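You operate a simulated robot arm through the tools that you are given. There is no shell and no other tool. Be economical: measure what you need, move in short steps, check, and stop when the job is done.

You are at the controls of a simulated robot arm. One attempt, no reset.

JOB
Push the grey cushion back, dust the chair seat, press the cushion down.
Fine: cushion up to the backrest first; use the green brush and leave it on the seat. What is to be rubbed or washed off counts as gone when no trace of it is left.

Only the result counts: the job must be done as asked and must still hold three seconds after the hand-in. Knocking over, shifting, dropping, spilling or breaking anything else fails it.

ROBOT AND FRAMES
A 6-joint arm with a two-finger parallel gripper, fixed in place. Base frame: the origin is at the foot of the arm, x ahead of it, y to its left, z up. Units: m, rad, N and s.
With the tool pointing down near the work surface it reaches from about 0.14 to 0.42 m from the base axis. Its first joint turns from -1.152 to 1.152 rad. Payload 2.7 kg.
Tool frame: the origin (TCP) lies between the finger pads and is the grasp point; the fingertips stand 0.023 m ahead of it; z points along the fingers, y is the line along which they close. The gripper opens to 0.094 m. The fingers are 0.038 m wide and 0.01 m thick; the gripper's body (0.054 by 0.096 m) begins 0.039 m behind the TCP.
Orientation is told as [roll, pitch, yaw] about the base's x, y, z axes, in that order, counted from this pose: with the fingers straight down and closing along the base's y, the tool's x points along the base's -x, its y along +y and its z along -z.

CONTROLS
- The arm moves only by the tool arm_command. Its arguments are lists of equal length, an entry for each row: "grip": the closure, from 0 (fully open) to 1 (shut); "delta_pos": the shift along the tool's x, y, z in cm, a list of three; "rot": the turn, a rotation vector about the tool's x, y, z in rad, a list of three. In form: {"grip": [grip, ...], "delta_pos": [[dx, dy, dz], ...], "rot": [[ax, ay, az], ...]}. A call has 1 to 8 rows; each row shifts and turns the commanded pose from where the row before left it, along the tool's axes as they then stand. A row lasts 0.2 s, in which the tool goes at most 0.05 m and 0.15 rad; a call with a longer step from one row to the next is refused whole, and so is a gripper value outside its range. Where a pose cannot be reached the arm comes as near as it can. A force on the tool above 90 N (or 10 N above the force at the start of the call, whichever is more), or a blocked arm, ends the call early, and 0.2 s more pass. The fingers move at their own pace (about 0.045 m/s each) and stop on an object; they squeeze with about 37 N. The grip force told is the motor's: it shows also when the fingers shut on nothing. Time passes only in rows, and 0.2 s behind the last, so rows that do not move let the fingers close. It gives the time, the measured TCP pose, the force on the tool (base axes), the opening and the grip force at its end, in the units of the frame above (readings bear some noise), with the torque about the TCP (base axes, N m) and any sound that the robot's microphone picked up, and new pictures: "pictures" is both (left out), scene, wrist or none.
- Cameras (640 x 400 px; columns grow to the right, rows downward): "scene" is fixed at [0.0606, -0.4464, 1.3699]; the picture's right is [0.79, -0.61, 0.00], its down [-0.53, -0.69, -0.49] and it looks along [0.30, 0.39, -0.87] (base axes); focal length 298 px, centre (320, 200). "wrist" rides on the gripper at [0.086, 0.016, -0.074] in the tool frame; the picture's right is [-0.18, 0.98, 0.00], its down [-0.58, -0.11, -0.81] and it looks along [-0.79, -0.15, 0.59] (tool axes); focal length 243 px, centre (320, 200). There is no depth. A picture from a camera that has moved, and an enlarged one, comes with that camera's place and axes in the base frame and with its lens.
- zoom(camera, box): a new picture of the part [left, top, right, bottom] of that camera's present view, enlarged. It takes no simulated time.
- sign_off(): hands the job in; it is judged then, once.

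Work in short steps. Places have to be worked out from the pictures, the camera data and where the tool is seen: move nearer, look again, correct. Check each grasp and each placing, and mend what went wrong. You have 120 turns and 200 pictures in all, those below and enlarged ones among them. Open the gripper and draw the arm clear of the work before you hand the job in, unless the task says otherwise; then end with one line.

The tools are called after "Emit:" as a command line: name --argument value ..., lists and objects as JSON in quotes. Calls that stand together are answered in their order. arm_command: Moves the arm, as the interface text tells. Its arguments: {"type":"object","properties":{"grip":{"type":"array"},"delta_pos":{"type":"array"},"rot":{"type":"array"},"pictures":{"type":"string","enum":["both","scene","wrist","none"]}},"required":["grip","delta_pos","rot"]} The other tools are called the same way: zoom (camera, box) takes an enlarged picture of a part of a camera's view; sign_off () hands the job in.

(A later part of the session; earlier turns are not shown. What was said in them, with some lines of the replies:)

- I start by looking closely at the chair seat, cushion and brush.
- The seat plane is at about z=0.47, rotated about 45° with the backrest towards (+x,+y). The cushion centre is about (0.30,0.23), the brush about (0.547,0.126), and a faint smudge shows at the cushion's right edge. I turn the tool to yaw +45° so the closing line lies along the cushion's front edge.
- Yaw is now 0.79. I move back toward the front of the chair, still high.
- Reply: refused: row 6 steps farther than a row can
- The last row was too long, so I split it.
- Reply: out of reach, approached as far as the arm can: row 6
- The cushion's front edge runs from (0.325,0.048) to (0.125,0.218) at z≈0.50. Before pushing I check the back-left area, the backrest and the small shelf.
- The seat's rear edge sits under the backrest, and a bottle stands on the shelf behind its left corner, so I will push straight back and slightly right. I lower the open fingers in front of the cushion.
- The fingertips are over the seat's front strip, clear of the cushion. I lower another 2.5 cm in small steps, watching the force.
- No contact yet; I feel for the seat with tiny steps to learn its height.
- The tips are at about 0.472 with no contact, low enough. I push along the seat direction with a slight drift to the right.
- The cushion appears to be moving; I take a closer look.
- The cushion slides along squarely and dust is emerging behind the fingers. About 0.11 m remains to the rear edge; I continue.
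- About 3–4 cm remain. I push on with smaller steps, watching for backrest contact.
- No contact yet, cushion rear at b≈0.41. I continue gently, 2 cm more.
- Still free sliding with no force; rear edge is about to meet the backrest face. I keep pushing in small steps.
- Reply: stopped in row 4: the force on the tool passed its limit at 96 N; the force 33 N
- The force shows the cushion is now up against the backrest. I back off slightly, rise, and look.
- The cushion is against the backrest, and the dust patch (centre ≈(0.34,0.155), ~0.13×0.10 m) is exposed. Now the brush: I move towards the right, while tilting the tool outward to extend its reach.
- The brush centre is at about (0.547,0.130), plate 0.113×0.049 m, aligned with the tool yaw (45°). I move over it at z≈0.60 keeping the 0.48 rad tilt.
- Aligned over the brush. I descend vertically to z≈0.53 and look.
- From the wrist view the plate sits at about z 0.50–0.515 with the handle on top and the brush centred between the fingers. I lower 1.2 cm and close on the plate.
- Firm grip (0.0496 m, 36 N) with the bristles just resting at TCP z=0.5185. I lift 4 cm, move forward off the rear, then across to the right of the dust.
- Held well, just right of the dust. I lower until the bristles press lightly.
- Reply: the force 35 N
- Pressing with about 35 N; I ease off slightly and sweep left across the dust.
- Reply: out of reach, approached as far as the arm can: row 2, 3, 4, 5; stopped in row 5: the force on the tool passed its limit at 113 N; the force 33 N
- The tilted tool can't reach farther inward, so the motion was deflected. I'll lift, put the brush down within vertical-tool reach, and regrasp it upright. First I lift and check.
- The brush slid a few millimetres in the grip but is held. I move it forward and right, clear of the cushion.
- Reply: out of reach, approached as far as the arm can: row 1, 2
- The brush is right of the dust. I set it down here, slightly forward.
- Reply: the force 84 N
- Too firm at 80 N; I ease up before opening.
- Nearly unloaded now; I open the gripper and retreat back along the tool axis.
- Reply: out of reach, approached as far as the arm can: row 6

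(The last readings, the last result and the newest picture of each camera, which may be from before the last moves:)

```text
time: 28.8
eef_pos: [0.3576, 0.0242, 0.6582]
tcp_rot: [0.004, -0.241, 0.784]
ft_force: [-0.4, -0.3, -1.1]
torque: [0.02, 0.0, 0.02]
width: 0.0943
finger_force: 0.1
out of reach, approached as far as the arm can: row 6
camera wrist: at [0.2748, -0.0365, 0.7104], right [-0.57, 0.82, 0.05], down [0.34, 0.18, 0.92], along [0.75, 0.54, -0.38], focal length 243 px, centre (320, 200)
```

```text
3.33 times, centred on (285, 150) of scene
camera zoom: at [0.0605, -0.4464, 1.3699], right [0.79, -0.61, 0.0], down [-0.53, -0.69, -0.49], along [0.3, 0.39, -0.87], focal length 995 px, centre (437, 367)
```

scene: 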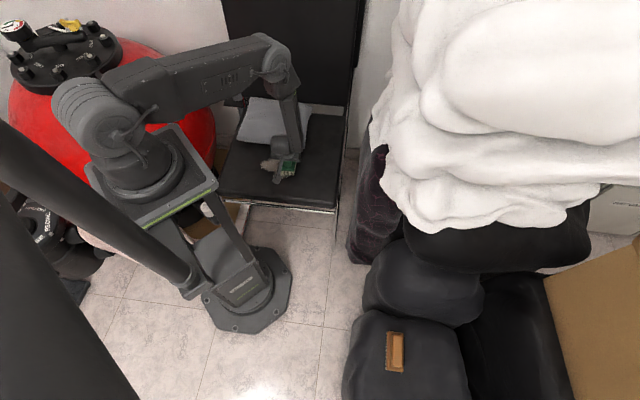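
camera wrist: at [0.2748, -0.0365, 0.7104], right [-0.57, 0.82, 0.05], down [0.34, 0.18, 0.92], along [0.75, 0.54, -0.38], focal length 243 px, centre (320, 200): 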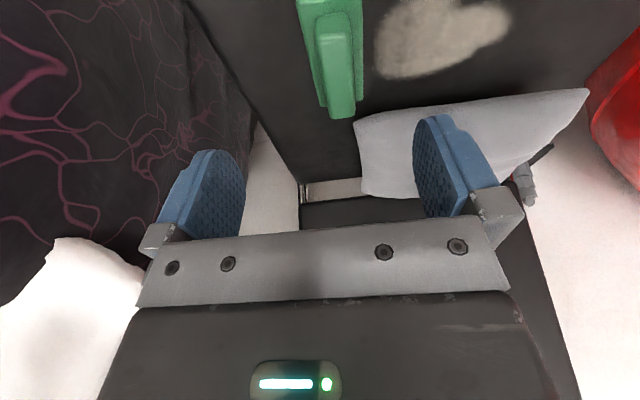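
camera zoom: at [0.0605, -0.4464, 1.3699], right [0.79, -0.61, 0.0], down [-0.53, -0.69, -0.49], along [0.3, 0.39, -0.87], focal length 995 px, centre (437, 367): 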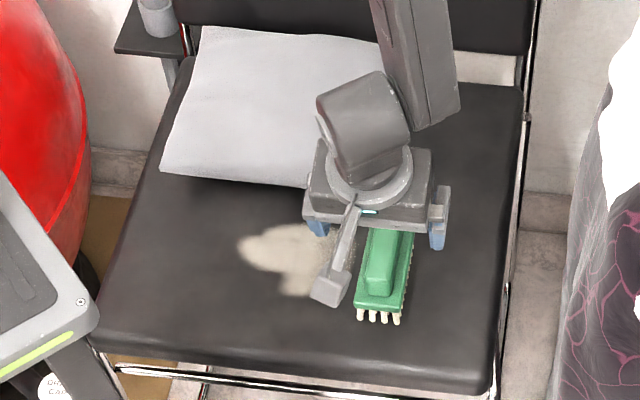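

The brush stands cleanly on its bristles. I make the tool vertical and move above it.

Emit:
arm_command --grip '[0, 0, 0, 0, 0]' --delta_pos '[[0, 0, 0], [0, 0, 0], [-3.2, 0.6, 0], [-3.2, 0.6, 0], [0, 0, 4]]' --rot '[[0, 0.12, 0], [0, 0.12, 0], [0, 0, 0], [0, 0, 0], [0, 0, 0]]' --pictures "wrist"

Emit:
zoom --camera "scene" --box '[260, 110, 350, 200]'

```text
time: 30.0
eef_pos: [0.384, 0.0758, 0.6243]
tcp_rot: [0.028, -0.094, 0.784]
ft_force: [-0.8, 0.8, -0.4]
torque: [0.0, -0.03, 0.04]
width: 0.094
finger_force: 0.0
out of reach, approached as far as the arm can: row 1, 2
camera wrist: at [0.3082, 0.0202, 0.6905], right [-0.57, 0.82, 0.04], down [0.45, 0.26, 0.85], along [0.69, 0.5, -0.52], focal length 243 px, centre (320, 200)
```

wrist: 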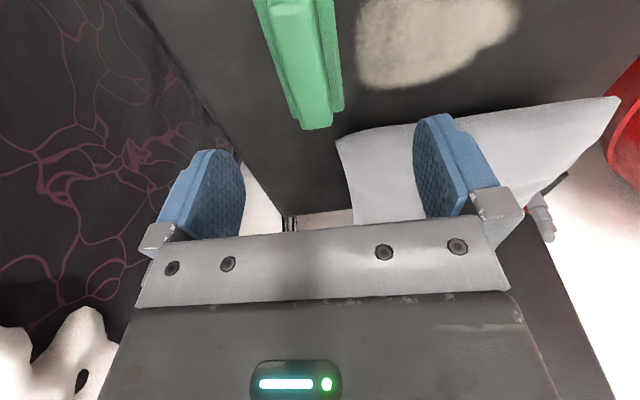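

```text
4.44 times, centred on (305, 155) of scene
camera zoom: at [0.0606, -0.4464, 1.3699], right [0.79, -0.61, 0.0], down [-0.53, -0.69, -0.49], along [0.3, 0.39, -0.87], focal length 1326 px, centre (387, 400)
```

zoom: 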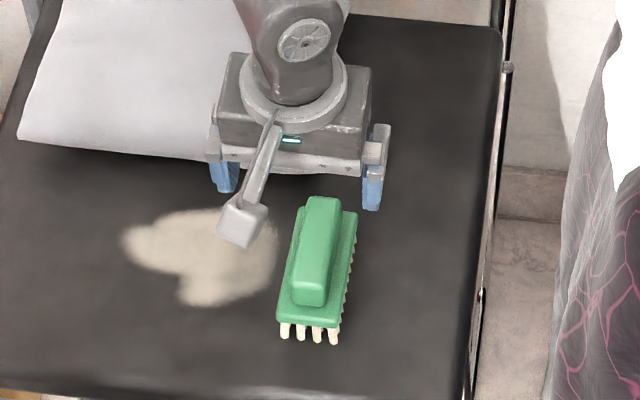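

The brush centre is at about (0.388,0.067), axis 45°. I let the arm settle, correct laterally, and check the tilt.

Emit:
arm_command --grip '[0, 0]' --delta_pos '[[0.3, -0.9, 1], [0, 0, 0]]' --rot '[[0, 0, 0], [0, 0, 0]]' --pictures "none"

```text
time: 30.6
eef_pos: [0.3884, 0.0698, 0.6127]
tcp_rot: [0.028, -0.094, 0.781]
ft_force: [0.0, 0.3, 0.0]
torque: [0.02, 0.01, 0.01]
width: 0.0937
finger_force: 0.0
```

Residual tilt (0.028, −0.094) remains; I correct it.

Emit:
arm_command --grip '[0, 0]' --delta_pos '[[0, 0, 0], [0, 0, 0]]' --rot '[[0.028, 0.094, 0], [0, 0, 0]]' --pictures "wrist"

```text
time: 31.2
eef_pos: [0.389, 0.0685, 0.6144]
tcp_rot: [0.001, 0.001, 0.783]
ft_force: [-0.5, -0.7, -0.5]
torque: [-0.02, 0.03, -0.03]
width: 0.0942
finger_force: 0.1
camera wrist: at [0.3161, 0.0182, 0.6882], right [-0.56, 0.83, 0.0], down [0.49, 0.33, 0.81], along [0.67, 0.45, -0.59], focal length 243 px, centre (320, 200)
```

wrist: 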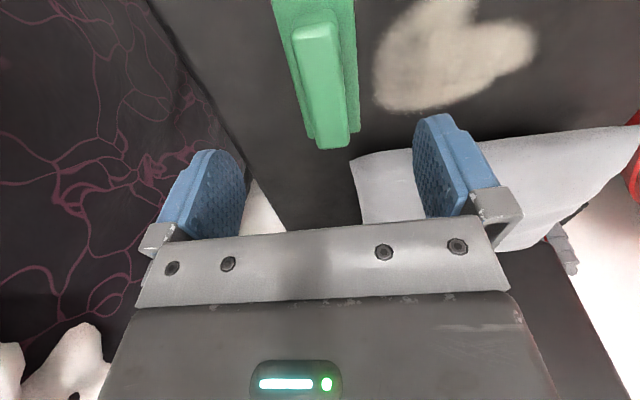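

Now vertical and centred on the handle. I descend to z≈0.514 and grip.

Emit:
arm_command --grip '[0, 0, 0, 0, 0.5, 1, 1, 1]' --delta_pos '[[0, 0, 3], [0, 0, 3], [0, 0, 2.5], [0, 0, 1.5], [0, 0, 0], [0, 0, 0], [0, 0, 0], [0, 0, 0]]' --rot '[[0, 0, 0], [0, 0, 0], [0, 0, 0], [0, 0, 0], [0, 0, 0], [0, 0, 0], [0, 0, 0], [0, 0, 0]]' --pictures "wrist"

Emit:
zoom --camera "scene" --box '[260, 110, 350, 200]'

```text
time: 33.0
eef_pos: [0.3877, 0.0687, 0.5126]
tcp_rot: [0.001, 0.0, 0.785]
ft_force: [-0.9, -0.7, 0.4]
torque: [0.0, -0.01, -0.01]
width: 0.0493
finger_force: 36.6
camera wrist: at [0.3157, 0.0186, 0.5866], right [-0.56, 0.83, 0.0], down [0.49, 0.33, 0.81], along [0.67, 0.45, -0.59], focal length 243 px, centre (320, 200)
```

wrist: 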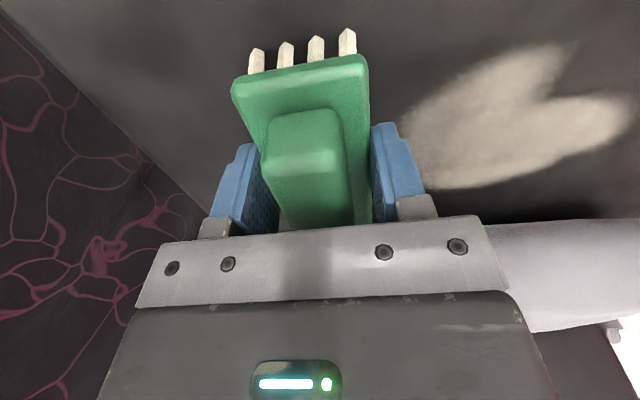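

```text
4.44 times, centred on (305, 155) of scene
camera zoom: at [0.0606, -0.4464, 1.3699], right [0.79, -0.61, 0.0], down [-0.53, -0.69, -0.49], along [0.3, 0.39, -0.87], focal length 1326 px, centre (387, 400)
```

zoom: 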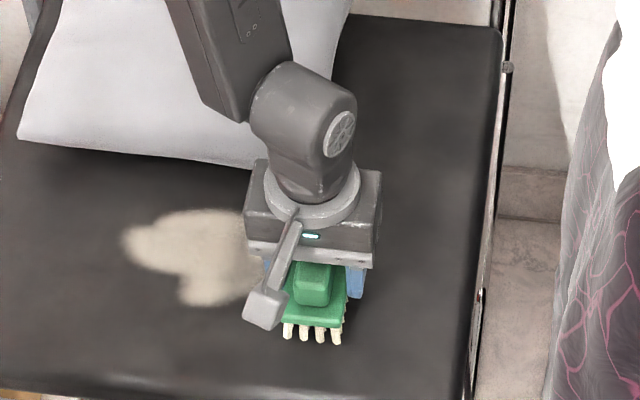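

Upright grip. I add a light press, then sweep left through the dust.

Emit:
arm_command --grip '[1, 1, 1, 1, 1, 1, 1, 1]' --delta_pos '[[0, 0, 0.1], [0, 1, 0.05], [0, 2, 0], [0, 2, 0], [0, 2, 0], [0, 2, 0], [0, 2, 0], [0, 2, 0]]' --rot '[[0, 0, 0], [0, 0, 0], [0, 0, 0], [0, 0, 0], [0, 0, 0], [0, 0, 0], [0, 0, 0], [0, 0, 0]]' --pictures "none"

Emit:
zoom --camera "scene" --box '[220, 110, 350, 210]'

```text
time: 34.8
eef_pos: [0.2992, 0.1612, 0.5119]
tcp_rot: [-0.001, -0.003, 0.783]
ft_force: [9.5, -7.3, 34.3]
torque: [-0.17, -0.23, 0.0]
width: 0.049
finger_force: 37.1
```

```text
4.00 times, centred on (285, 160) of scene
camera zoom: at [0.0603, -0.4466, 1.3698], right [0.79, -0.61, 0.0], down [-0.53, -0.69, -0.49], along [0.3, 0.39, -0.87], focal length 1194 px, centre (460, 360)
```

zoom: 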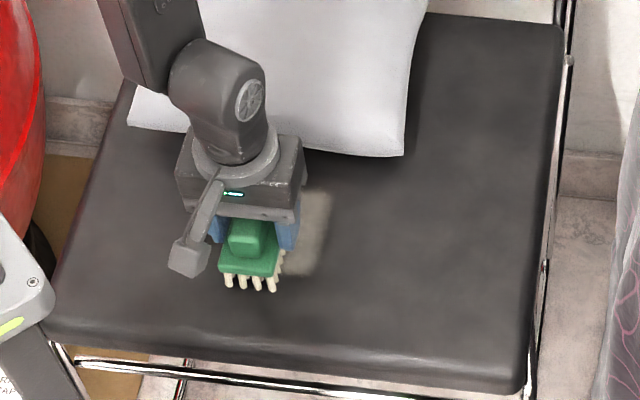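

It works; dust is fading. I continue left 6 cm, shift back (toward the cushion) 3.5 cm, and sweep right.

Emit:
arm_command --grip '[1, 1, 1, 1, 1, 1, 1, 1]' --delta_pos '[[0, 2, 0], [0, 2, 0], [0, 1.5, 0], [-2, 0, 0], [-1.5, 0, 0], [0, -2, 0], [0, -2, 0], [0, -2, 0]]' --rot '[[0, 0, 0], [0, 0, 0], [0, 0, 0], [0, 0, 0], [0, 0, 0], [0, 0, 0], [0, 0, 0], [0, 0, 0]]' --pictures "none"

Emit:
arm_command --grip '[1, 1, 1, 1, 1, 1, 1, 1]' --delta_pos '[[0, -2, 0], [0, -2, 0], [0, -2, 0], [0, -2, 0], [0, -2, 0], [0, -1.5, 0], [0, -1, 0], [0, 0, 0]]' --rot '[[0, 0, 0], [0, 0, 0], [0, 0, 0], [0, 0, 0], [0, 0, 0], [0, 0, 0], [0, 0, 0], [0, 0, 0]]' --pictures "none"

Emit:
zoom --camera "scene" --box '[220, 110, 350, 210]'

```text
time: 36.6
eef_pos: [0.3258, 0.1838, 0.5096]
tcp_rot: [-0.001, 0.001, 0.784]
ft_force: [0.4, 0.7, 1.3]
torque: [-0.05, 0.05, -0.05]
width: 0.0492
finger_force: 36.6
```

```text
time: 38.4
eef_pos: [0.413, 0.0948, 0.5107]
tcp_rot: [0.001, 0.0, 0.784]
ft_force: [-0.1, 0.3, -0.7]
torque: [-0.02, 0.01, 0.02]
width: 0.0493
finger_force: 36.6
```

```text
4.00 times, centred on (285, 160) of scene
camera zoom: at [0.0606, -0.4464, 1.3699], right [0.79, -0.61, 0.0], down [-0.53, -0.69, -0.49], along [0.3, 0.39, -0.87], focal length 1194 px, centre (460, 360)
```

zoom: 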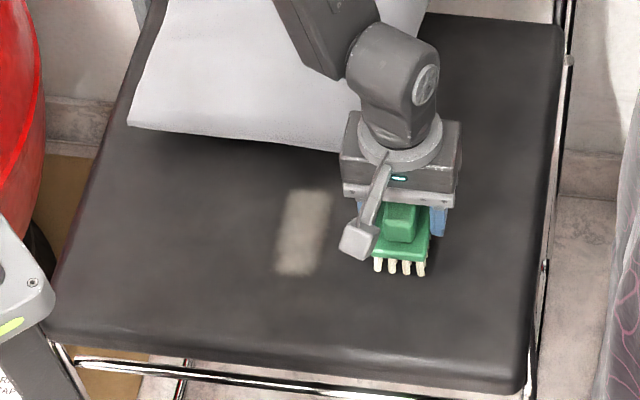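

A rectangle of dust remains around (0.34,0.154) and the pressing force has gone to zero. I press down again to regain contact.

Emit:
arm_command --grip '[1, 1, 1]' --delta_pos '[[0, 0, 0.15], [0, 0, 0.1], [0, 0, 0]]' --rot '[[0, 0, 0], [0, 0, 0], [0, 0, 0]]' --pictures "none"

```text
time: 39.2
eef_pos: [0.4137, 0.0953, 0.509]
tcp_rot: [0.0, 0.0, 0.785]
ft_force: [-5.9, 2.8, 23.5]
torque: [-0.52, 0.8, -0.2]
width: 0.0495
finger_force: 37.1
```

Contact at about 24 N. I sweep left across the remainder.

Emit:
arm_command --grip '[1, 1, 1, 1, 1, 1, 1, 1]' --delta_pos '[[0, 2, 0.03], [0, 2, 0], [0, 2, 0], [0, 2, 0], [0, 2, 0], [0, 2, 0], [0, 2, 0], [0, 2, 0]]' --rot '[[0, 0, 0], [0, 0, 0], [0, 0, 0], [0, 0, 0], [0, 0, 0], [0, 0, 0], [0, 0, 0], [0, 0, 0]]' --pictures "none"

Emit:
zoom --camera "scene" --box '[220, 110, 350, 210]'

```text
time: 41.0
eef_pos: [0.3003, 0.2082, 0.5093]
tcp_rot: [-0.001, 0.001, 0.784]
ft_force: [6.9, -3.1, 21.7]
torque: [0.34, -0.67, -0.2]
width: 0.0494
finger_force: 37.4
```

```text
4.00 times, centred on (285, 160) of scene
camera zoom: at [0.0604, -0.4466, 1.3698], right [0.79, -0.61, 0.0], down [-0.53, -0.69, -0.49], along [0.3, 0.39, -0.87], focal length 1194 px, centre (460, 360)
```

zoom: 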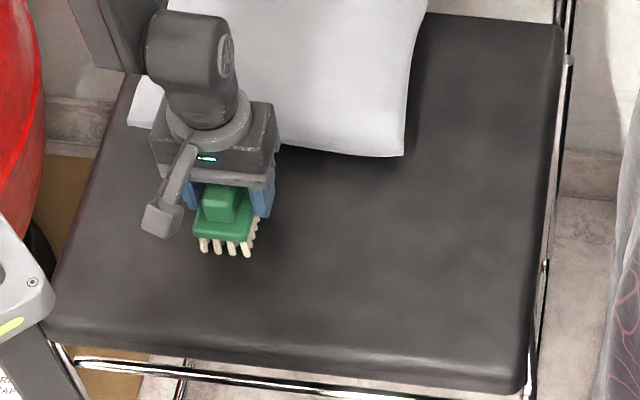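

Looks clean so far. One more pass back to the right, 3 cm further forward, to catch traces.

Emit:
arm_command --grip '[1, 1, 1, 1, 1, 1, 1, 1]' --delta_pos '[[0, 1.5, 0], [1.5, 0, 0.03], [1.5, 0, 0], [0, -2, 0], [0, -2, 0], [0, -2, 0], [0, -2, 0], [0, -2, 0]]' --rot '[[0, 0, 0], [0, 0, 0], [0, 0, 0], [0, 0, 0], [0, 0, 0], [0, 0, 0], [0, 0, 0], [0, 0, 0]]' --pictures "none"

Emit:
arm_command --grip '[1, 1, 1, 1, 1]' --delta_pos '[[0, -2, 0], [0, -2, 0], [0, -2, 0], [0, -2, 0], [0, -1.5, 0]]' --rot '[[0, 0, 0], [0, 0, 0], [0, 0, 0], [0, 0, 0], [0, 0, 0]]' --pictures "wrist"

Emit:
zoom --camera "scene" --box '[220, 110, 350, 210]'

```text
time: 42.8
eef_pos: [0.3392, 0.1263, 0.5094]
tcp_rot: [-0.001, 0.002, 0.783]
ft_force: [-8.2, 8.0, 34.9]
torque: [0.22, 0.23, -0.09]
width: 0.0496
finger_force: 37.3
```

```text
time: 44.0
eef_pos: [0.3911, 0.0563, 0.5087]
tcp_rot: [0.001, -0.001, 0.784]
ft_force: [1.1, 6.6, 19.1]
torque: [-0.06, 0.11, -0.12]
width: 0.0493
finger_force: 37.0
out of reach, approached as far as the arm can: row 4, 5
camera wrist: at [0.3184, 0.0062, 0.5834], right [-0.56, 0.83, 0.0], down [0.49, 0.33, 0.81], along [0.67, 0.46, -0.59], focal length 243 px, centre (320, 200)
```

wrist: 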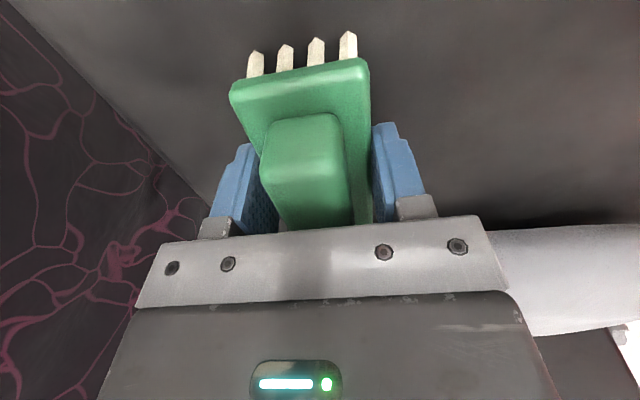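

```text
4.00 times, centred on (285, 160) of scene
camera zoom: at [0.0603, -0.4463, 1.3699], right [0.79, -0.61, 0.0], down [-0.53, -0.69, -0.49], along [0.3, 0.39, -0.87], focal length 1194 px, centre (460, 360)
```

zoom: 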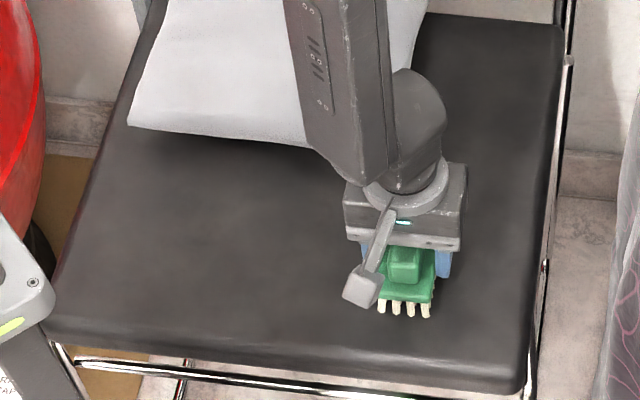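

The patch appears gone. I check closely for traces.

Emit:
zoom --camera "scene" --box '[250, 140, 310, 185]'

```text
8.89 times, centred on (280, 162) of scene
camera zoom: at [0.0603, -0.4463, 1.3699], right [0.79, -0.61, 0.0], down [-0.53, -0.69, -0.49], along [0.3, 0.39, -0.87], focal length 2652 px, centre (676, 533)
```

zoom: 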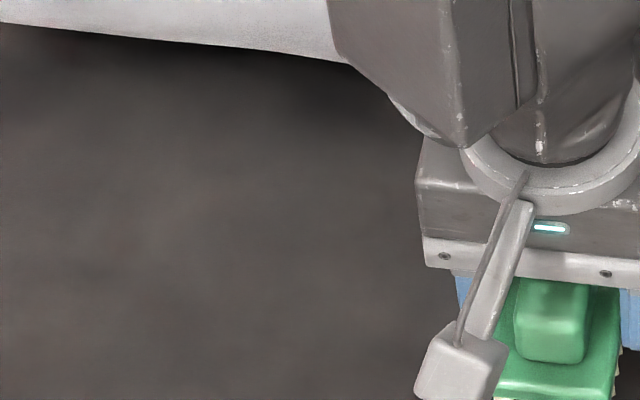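

Clean. I relieve the pressure and release the brush here on the seat, then rise.

Emit:
arm_command --grip '[1, 1, 0.5, 0, 0, 0]' --delta_pos '[[0, 0, -0.1], [0, 0, 0], [0, 0, 0], [0, 0, 0], [0, 0, 0], [0, 0, -1]]' --rot '[[0, 0, 0], [0, 0, 0], [0, 0, 0], [0, 0, 0], [0, 0, 0], [0, 0, 0]]' --pictures "none"

Emit:
arm_command --grip '[0, 0, 0, 0, 0]' --delta_pos '[[0, 0, -3], [0, 0, -4], [0, 0, -4], [0, 4.5, 0], [0, 4.5, 0]]' --rot '[[0, 0, 0], [0, 0, 0], [0, 0, 0], [0, 0, 0], [0, 0, 0]]' --pictures "wrist"

Emit:
zoom --camera "scene" --box '[220, 90, 350, 210]'

```text
time: 45.4
eef_pos: [0.3902, 0.0554, 0.5201]
tcp_rot: [0.003, 0.001, 0.786]
ft_force: [0.7, -0.2, -0.3]
torque: [-0.01, 0.03, 0.01]
width: 0.094
finger_force: 0.2
```

```text
time: 46.6
eef_pos: [0.3251, 0.1211, 0.6318]
tcp_rot: [0.002, 0.002, 0.811]
ft_force: [-2.0, -1.0, 0.7]
torque: [0.08, -0.12, -0.06]
width: 0.0943
finger_force: 0.0
out of reach, approached as far as the arm can: row 3
camera wrist: at [0.2536, 0.0685, 0.7058], right [-0.59, 0.81, 0.0], down [0.48, 0.35, 0.81], along [0.65, 0.47, -0.59], focal length 243 px, centre (320, 200)
```

wrist: 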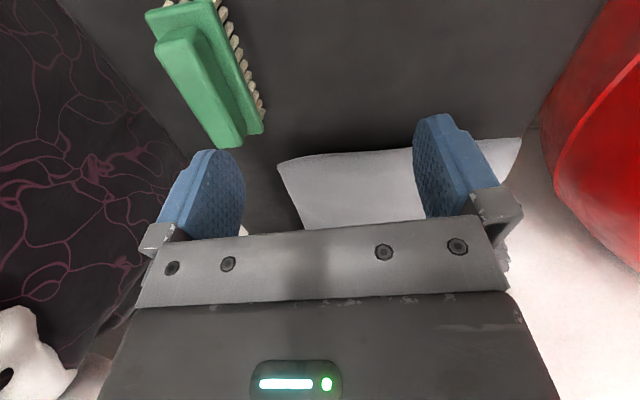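

```text
3.33 times, centred on (285, 150) of scene
camera zoom: at [0.0605, -0.4464, 1.3699], right [0.79, -0.61, 0.0], down [-0.53, -0.69, -0.49], along [0.3, 0.39, -0.87], focal length 995 px, centre (437, 367)
```

zoom: 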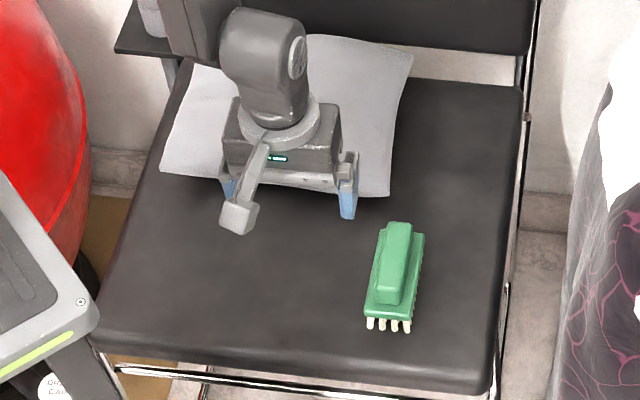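

The seat is clean and the brush stands on it. Now I close the gripper, rise, tilt outward and move left toward the cushion's centreline.

Emit:
arm_command --grip '[1, 1, 1, 1, 1]' --delta_pos '[[0, 2, -3], [0, 2, -3], [0, 2, 0], [0, 1.8, 0], [0, 0, 0]]' --rot '[[0, 0, 0.025], [0, -0.12, 0], [0, -0.14, 0], [0, -0.14, 0], [0, -0.1, 0]]' --pictures "none"

```text
time: 47.8
eef_pos: [0.2698, 0.175, 0.6908]
tcp_rot: [0.002, -0.501, 0.756]
ft_force: [0.0, 0.2, 0.6]
torque: [0.0, -0.02, 0.02]
width: 0.0001
finger_force: 13.8
```

I move back over the cushion's centre, staying high.

Emit:
arm_command --grip '[1, 1, 1, 1, 1, 1, 1, 1]' --delta_pos '[[-3.32, 0.12, 1.82], [-3.32, 0.12, 1.82], [-3.32, 0.12, 1.82], [-3.32, 0.12, 1.82], [-3.32, 0.12, 1.82], [-3.32, 0.12, 1.82], [1.44, 0, 2.63], [1.44, 0, 2.63]]' --rot '[[0, 0, 0], [0, 0, 0], [0, 0, 0], [0, 0, 0], [0, 0, 0], [0, 0, 0], [0, 0, 0], [0, 0, 0]]' --pictures "wrist"

Emit:
zoom --camera "scene" --box '[210, 70, 350, 180]'

```text
time: 49.6
eef_pos: [0.429, 0.338, 0.6301]
tcp_rot: [-0.001, -0.501, 0.758]
ft_force: [0.3, -0.1, 1.1]
torque: [0.01, 0.01, 0.0]
width: 0.0
finger_force: 36.6
camera wrist: at [0.3375, 0.2726, 0.6535], right [-0.56, 0.82, 0.09], down [0.16, 0.01, 0.99], along [0.81, 0.57, -0.14], focal length 243 px, centre (320, 200)
```

wrist: 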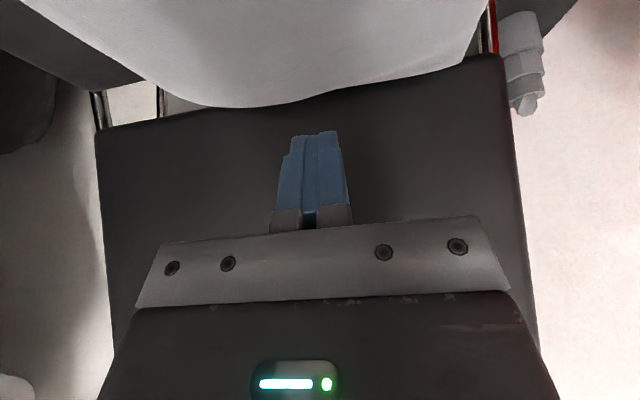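

```text
3.64 times, centred on (280, 125) of scene
camera zoom: at [0.0606, -0.4464, 1.3699], right [0.79, -0.61, 0.0], down [-0.53, -0.69, -0.49], along [0.3, 0.39, -0.87], focal length 1085 px, centre (466, 473)
```

zoom: 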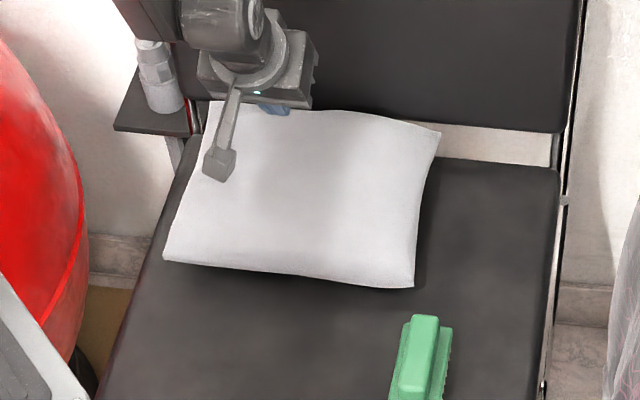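

Cushion centre is nearer (0.42,0.298). I shift forward and right accordingly and lower to just above it.

Emit:
arm_command --grip '[1, 1, 1, 1]' --delta_pos '[[2.0, -1.15, -1.08], [1.95, -1.15, -1.08], [1.2, 0, 2.19], [1.2, 0, 2.19]]' --rot '[[0, 0, 0], [0, 0, 0], [0, 0, 0], [0, 0, 0]]' --pictures "wrist"

Emit:
zoom --camera "scene" --box '[210, 70, 350, 180]'

```text
time: 50.6
eef_pos: [0.4119, 0.2905, 0.5792]
tcp_rot: [0.001, -0.501, 0.756]
ft_force: [-2.0, -1.8, 5.6]
torque: [-0.07, 0.04, 0.01]
width: 0.0
finger_force: 37.0
camera wrist: at [0.3193, 0.2253, 0.6036], right [-0.56, 0.82, 0.09], down [0.16, 0.01, 0.99], along [0.81, 0.57, -0.14], focal length 243 px, centre (320, 200)
```

wrist: 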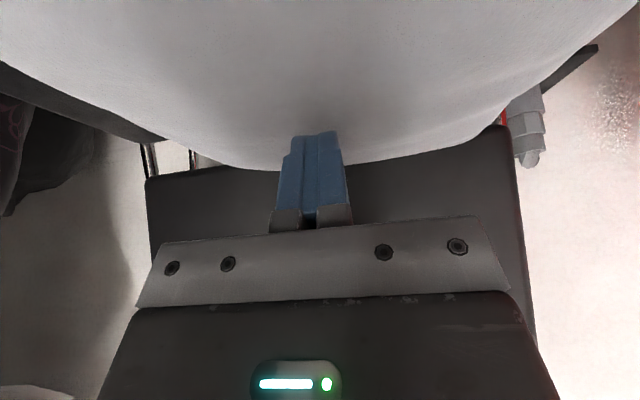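

```text
3.64 times, centred on (280, 125) of scene
camera zoom: at [0.0604, -0.4465, 1.3699], right [0.79, -0.61, 0.0], down [-0.53, -0.69, -0.49], along [0.3, 0.39, -0.87], focal length 1085 px, centre (466, 473)
```

zoom: 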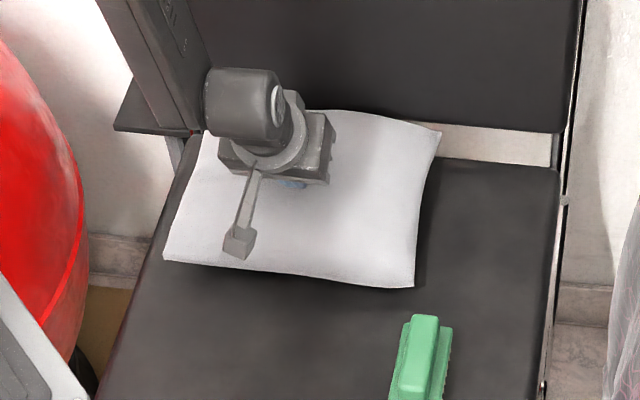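

Contact begins here (5.6 N); the cushion top is at about 0.555. I press straight down in small steps.

Emit:
arm_command --grip '[1, 1, 1, 1]' --delta_pos '[[0.24, 0, 0.44], [0.24, 0, 0.44], [0.24, 0, 0.44], [0, 0, 0]]' --rot '[[0, 0, 0], [0, 0, 0], [0, 0, 0], [0, 0, 0]]' --pictures "none"

Emit:
zoom --camera "scene" --box '[210, 70, 350, 180]'

```text
time: 51.1
eef_pos: [0.4116, 0.2906, 0.5794]
tcp_rot: [0.0, -0.499, 0.756]
ft_force: [-18.5, -12.6, 35.0]
torque: [-0.47, 0.67, -0.04]
width: 0.0002
finger_force: 37.3
stopped in row 2: the force on the tool passed its limit at 111 N (the readings are from after the stop); the commanded pose is now the measured one
```

```text
3.64 times, centred on (280, 125) of scene
camera zoom: at [0.0599, -0.4468, 1.3697], right [0.79, -0.61, 0.0], down [-0.53, -0.69, -0.49], along [0.3, 0.39, -0.87], focal length 1085 px, centre (466, 473)
```

zoom: 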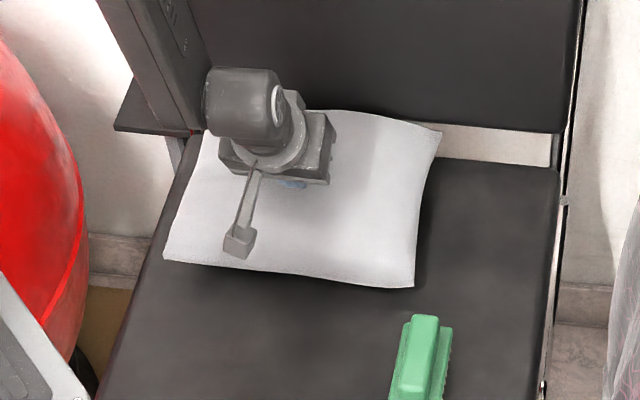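

The cushion is firm; pressing peaked at 111 N and now holds about 35 N. I hold the press for a moment.

Emit:
arm_command --grip '[1, 1, 1, 1, 1, 1, 1, 1]' --delta_pos '[[0.03, 0, 0.06], [0, 0, 0], [0, 0, 0], [0, 0, 0], [0, 0, 0], [0, 0, 0], [0, 0, 0], [0, 0, 0]]' --rot '[[0, 0, 0], [0, 0, 0], [0, 0, 0], [0, 0, 0], [0, 0, 0], [0, 0, 0], [0, 0, 0], [0, 0, 0]]' --pictures "none"

```text
time: 52.9
eef_pos: [0.4134, 0.2922, 0.5789]
tcp_rot: [0.0, -0.502, 0.76]
ft_force: [-34.4, -17.0, 63.8]
torque: [-0.74, 1.24, -0.28]
width: 0.0001
finger_force: 36.6
```

Held at ~64 N vertically for over a second. I lift straight up and draw the arm clear.

Emit:
arm_command --grip '[1, 1, 1, 1, 0.5, 0, 0, 0]' --delta_pos '[[-0.48, 0, -0.88], [-1.2, 0, -2.19], [-1.9, 0, -3.5], [-1.9, 0, -3.5], [-1.9, 0, -3.5], [2.5, 0, -3], [2.5, 0, -3], [2.5, 0, -3]]' --rot '[[0, 0, 0], [0, 0, 0], [0, 0, 0], [0, 0, 0], [0, 0, 0], [0, 0, 0], [0, 0, 0], [0, 0, 0]]' --pictures "both"

Emit:
zoom --camera "scene" --box '[210, 70, 350, 210]'

```text
time: 54.7
eef_pos: [0.3348, 0.2141, 0.7751]
tcp_rot: [0.001, -0.501, 0.757]
ft_force: [0.4, -0.1, 0.3]
torque: [0.0, 0.03, 0.0]
width: 0.0858
finger_force: 0.0
camera wrist: at [0.2421, 0.1496, 0.799], right [-0.56, 0.82, 0.09], down [0.16, 0.01, 0.99], along [0.81, 0.57, -0.14], focal length 243 px, centre (320, 200)
```

scene: 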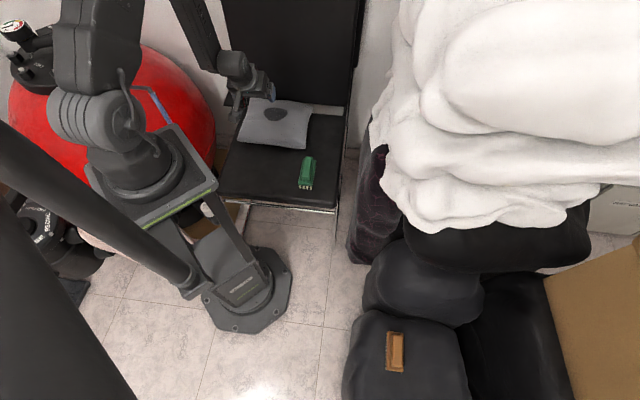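
wrist: 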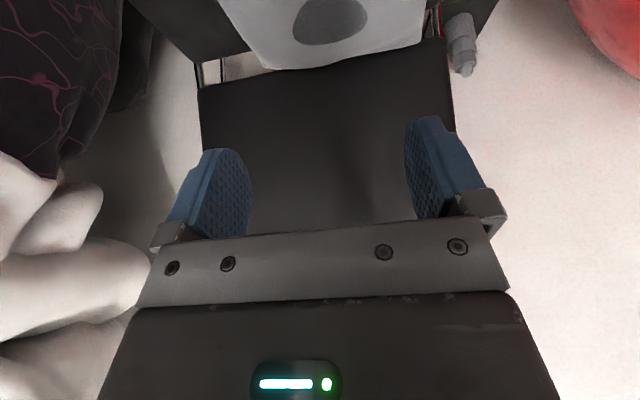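

```text
2.86 times, centred on (280, 140) of scene
camera zoom: at [0.0606, -0.4464, 1.3699], right [0.79, -0.61, 0.0], down [-0.53, -0.69, -0.49], along [0.3, 0.39, -0.87], focal length 852 px, centre (434, 371)
```

zoom: 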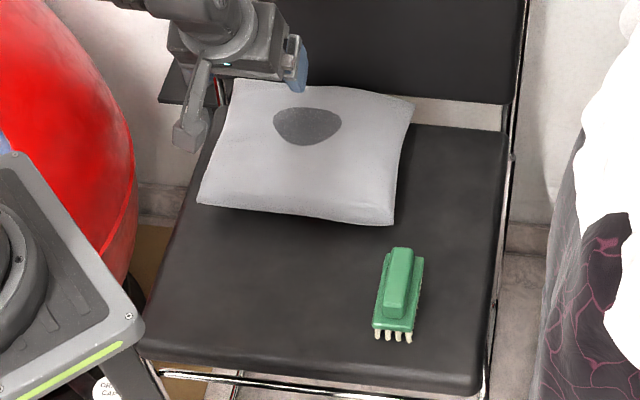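

The cushion shows a press dent and sits unchanged against the backrest. I retreat further and make a final check.

Emit:
arm_command --grip '[0, 0, 0, 0, 0]' --delta_pos '[[2, 0, -2], [2, 0, -2], [2, 0, 0], [0, 0, 0], [0, 0, 0]]' --rot '[[0, 0.12, 0], [0, 0.12, 0], [0, 0.12, 0], [0, 0, 0], [0, 0, 0]]' --pictures "none"

Emit:
zoom --camera "scene" --box '[220, 80, 350, 210]'

Emit:
zoom --camera "scene" --box '[245, 135, 325, 190]'

```text
time: 55.9
eef_pos: [0.2805, 0.1663, 0.7889]
tcp_rot: [0.0, -0.142, 0.757]
ft_force: [0.1, -0.4, -0.2]
torque: [-0.03, -0.03, 0.0]
width: 0.094
finger_force: 0.0
```

```text
3.08 times, centred on (285, 145) of scene
camera zoom: at [0.0606, -0.4464, 1.3699], right [0.79, -0.61, 0.0], down [-0.53, -0.69, -0.49], along [0.3, 0.39, -0.87], focal length 918 px, centre (428, 369)
```

zoom: 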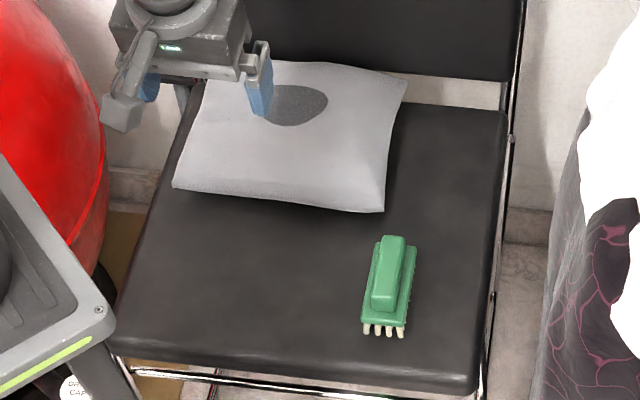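

```text
7.27 times, centred on (285, 162) of scene
camera zoom: at [0.0606, -0.4464, 1.3699], right [0.79, -0.61, 0.0], down [-0.53, -0.69, -0.49], along [0.3, 0.39, -0.87], focal length 2170 px, centre (574, 473)
```

zoom: 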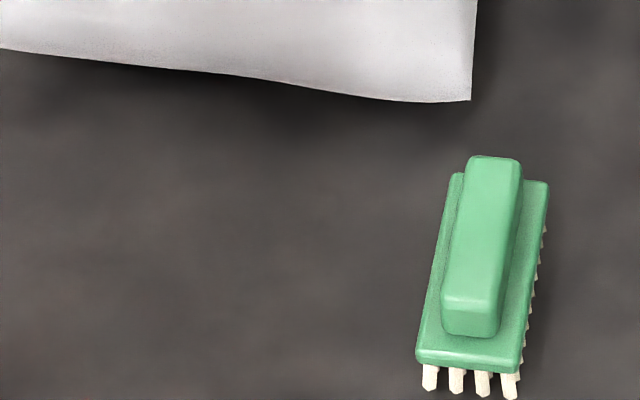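

Seat clean, brush standing on it, cushion against the backrest with its press dent, and the arm is clear with the gripper open. I hand in.

Emit:
sign_off

```text
The job is handed in.
```

The job is handed in: the cushion was pushed up to the backrest, the seat was dusted with the green brush (left standing on the seat), and the cushion was then pressed down.
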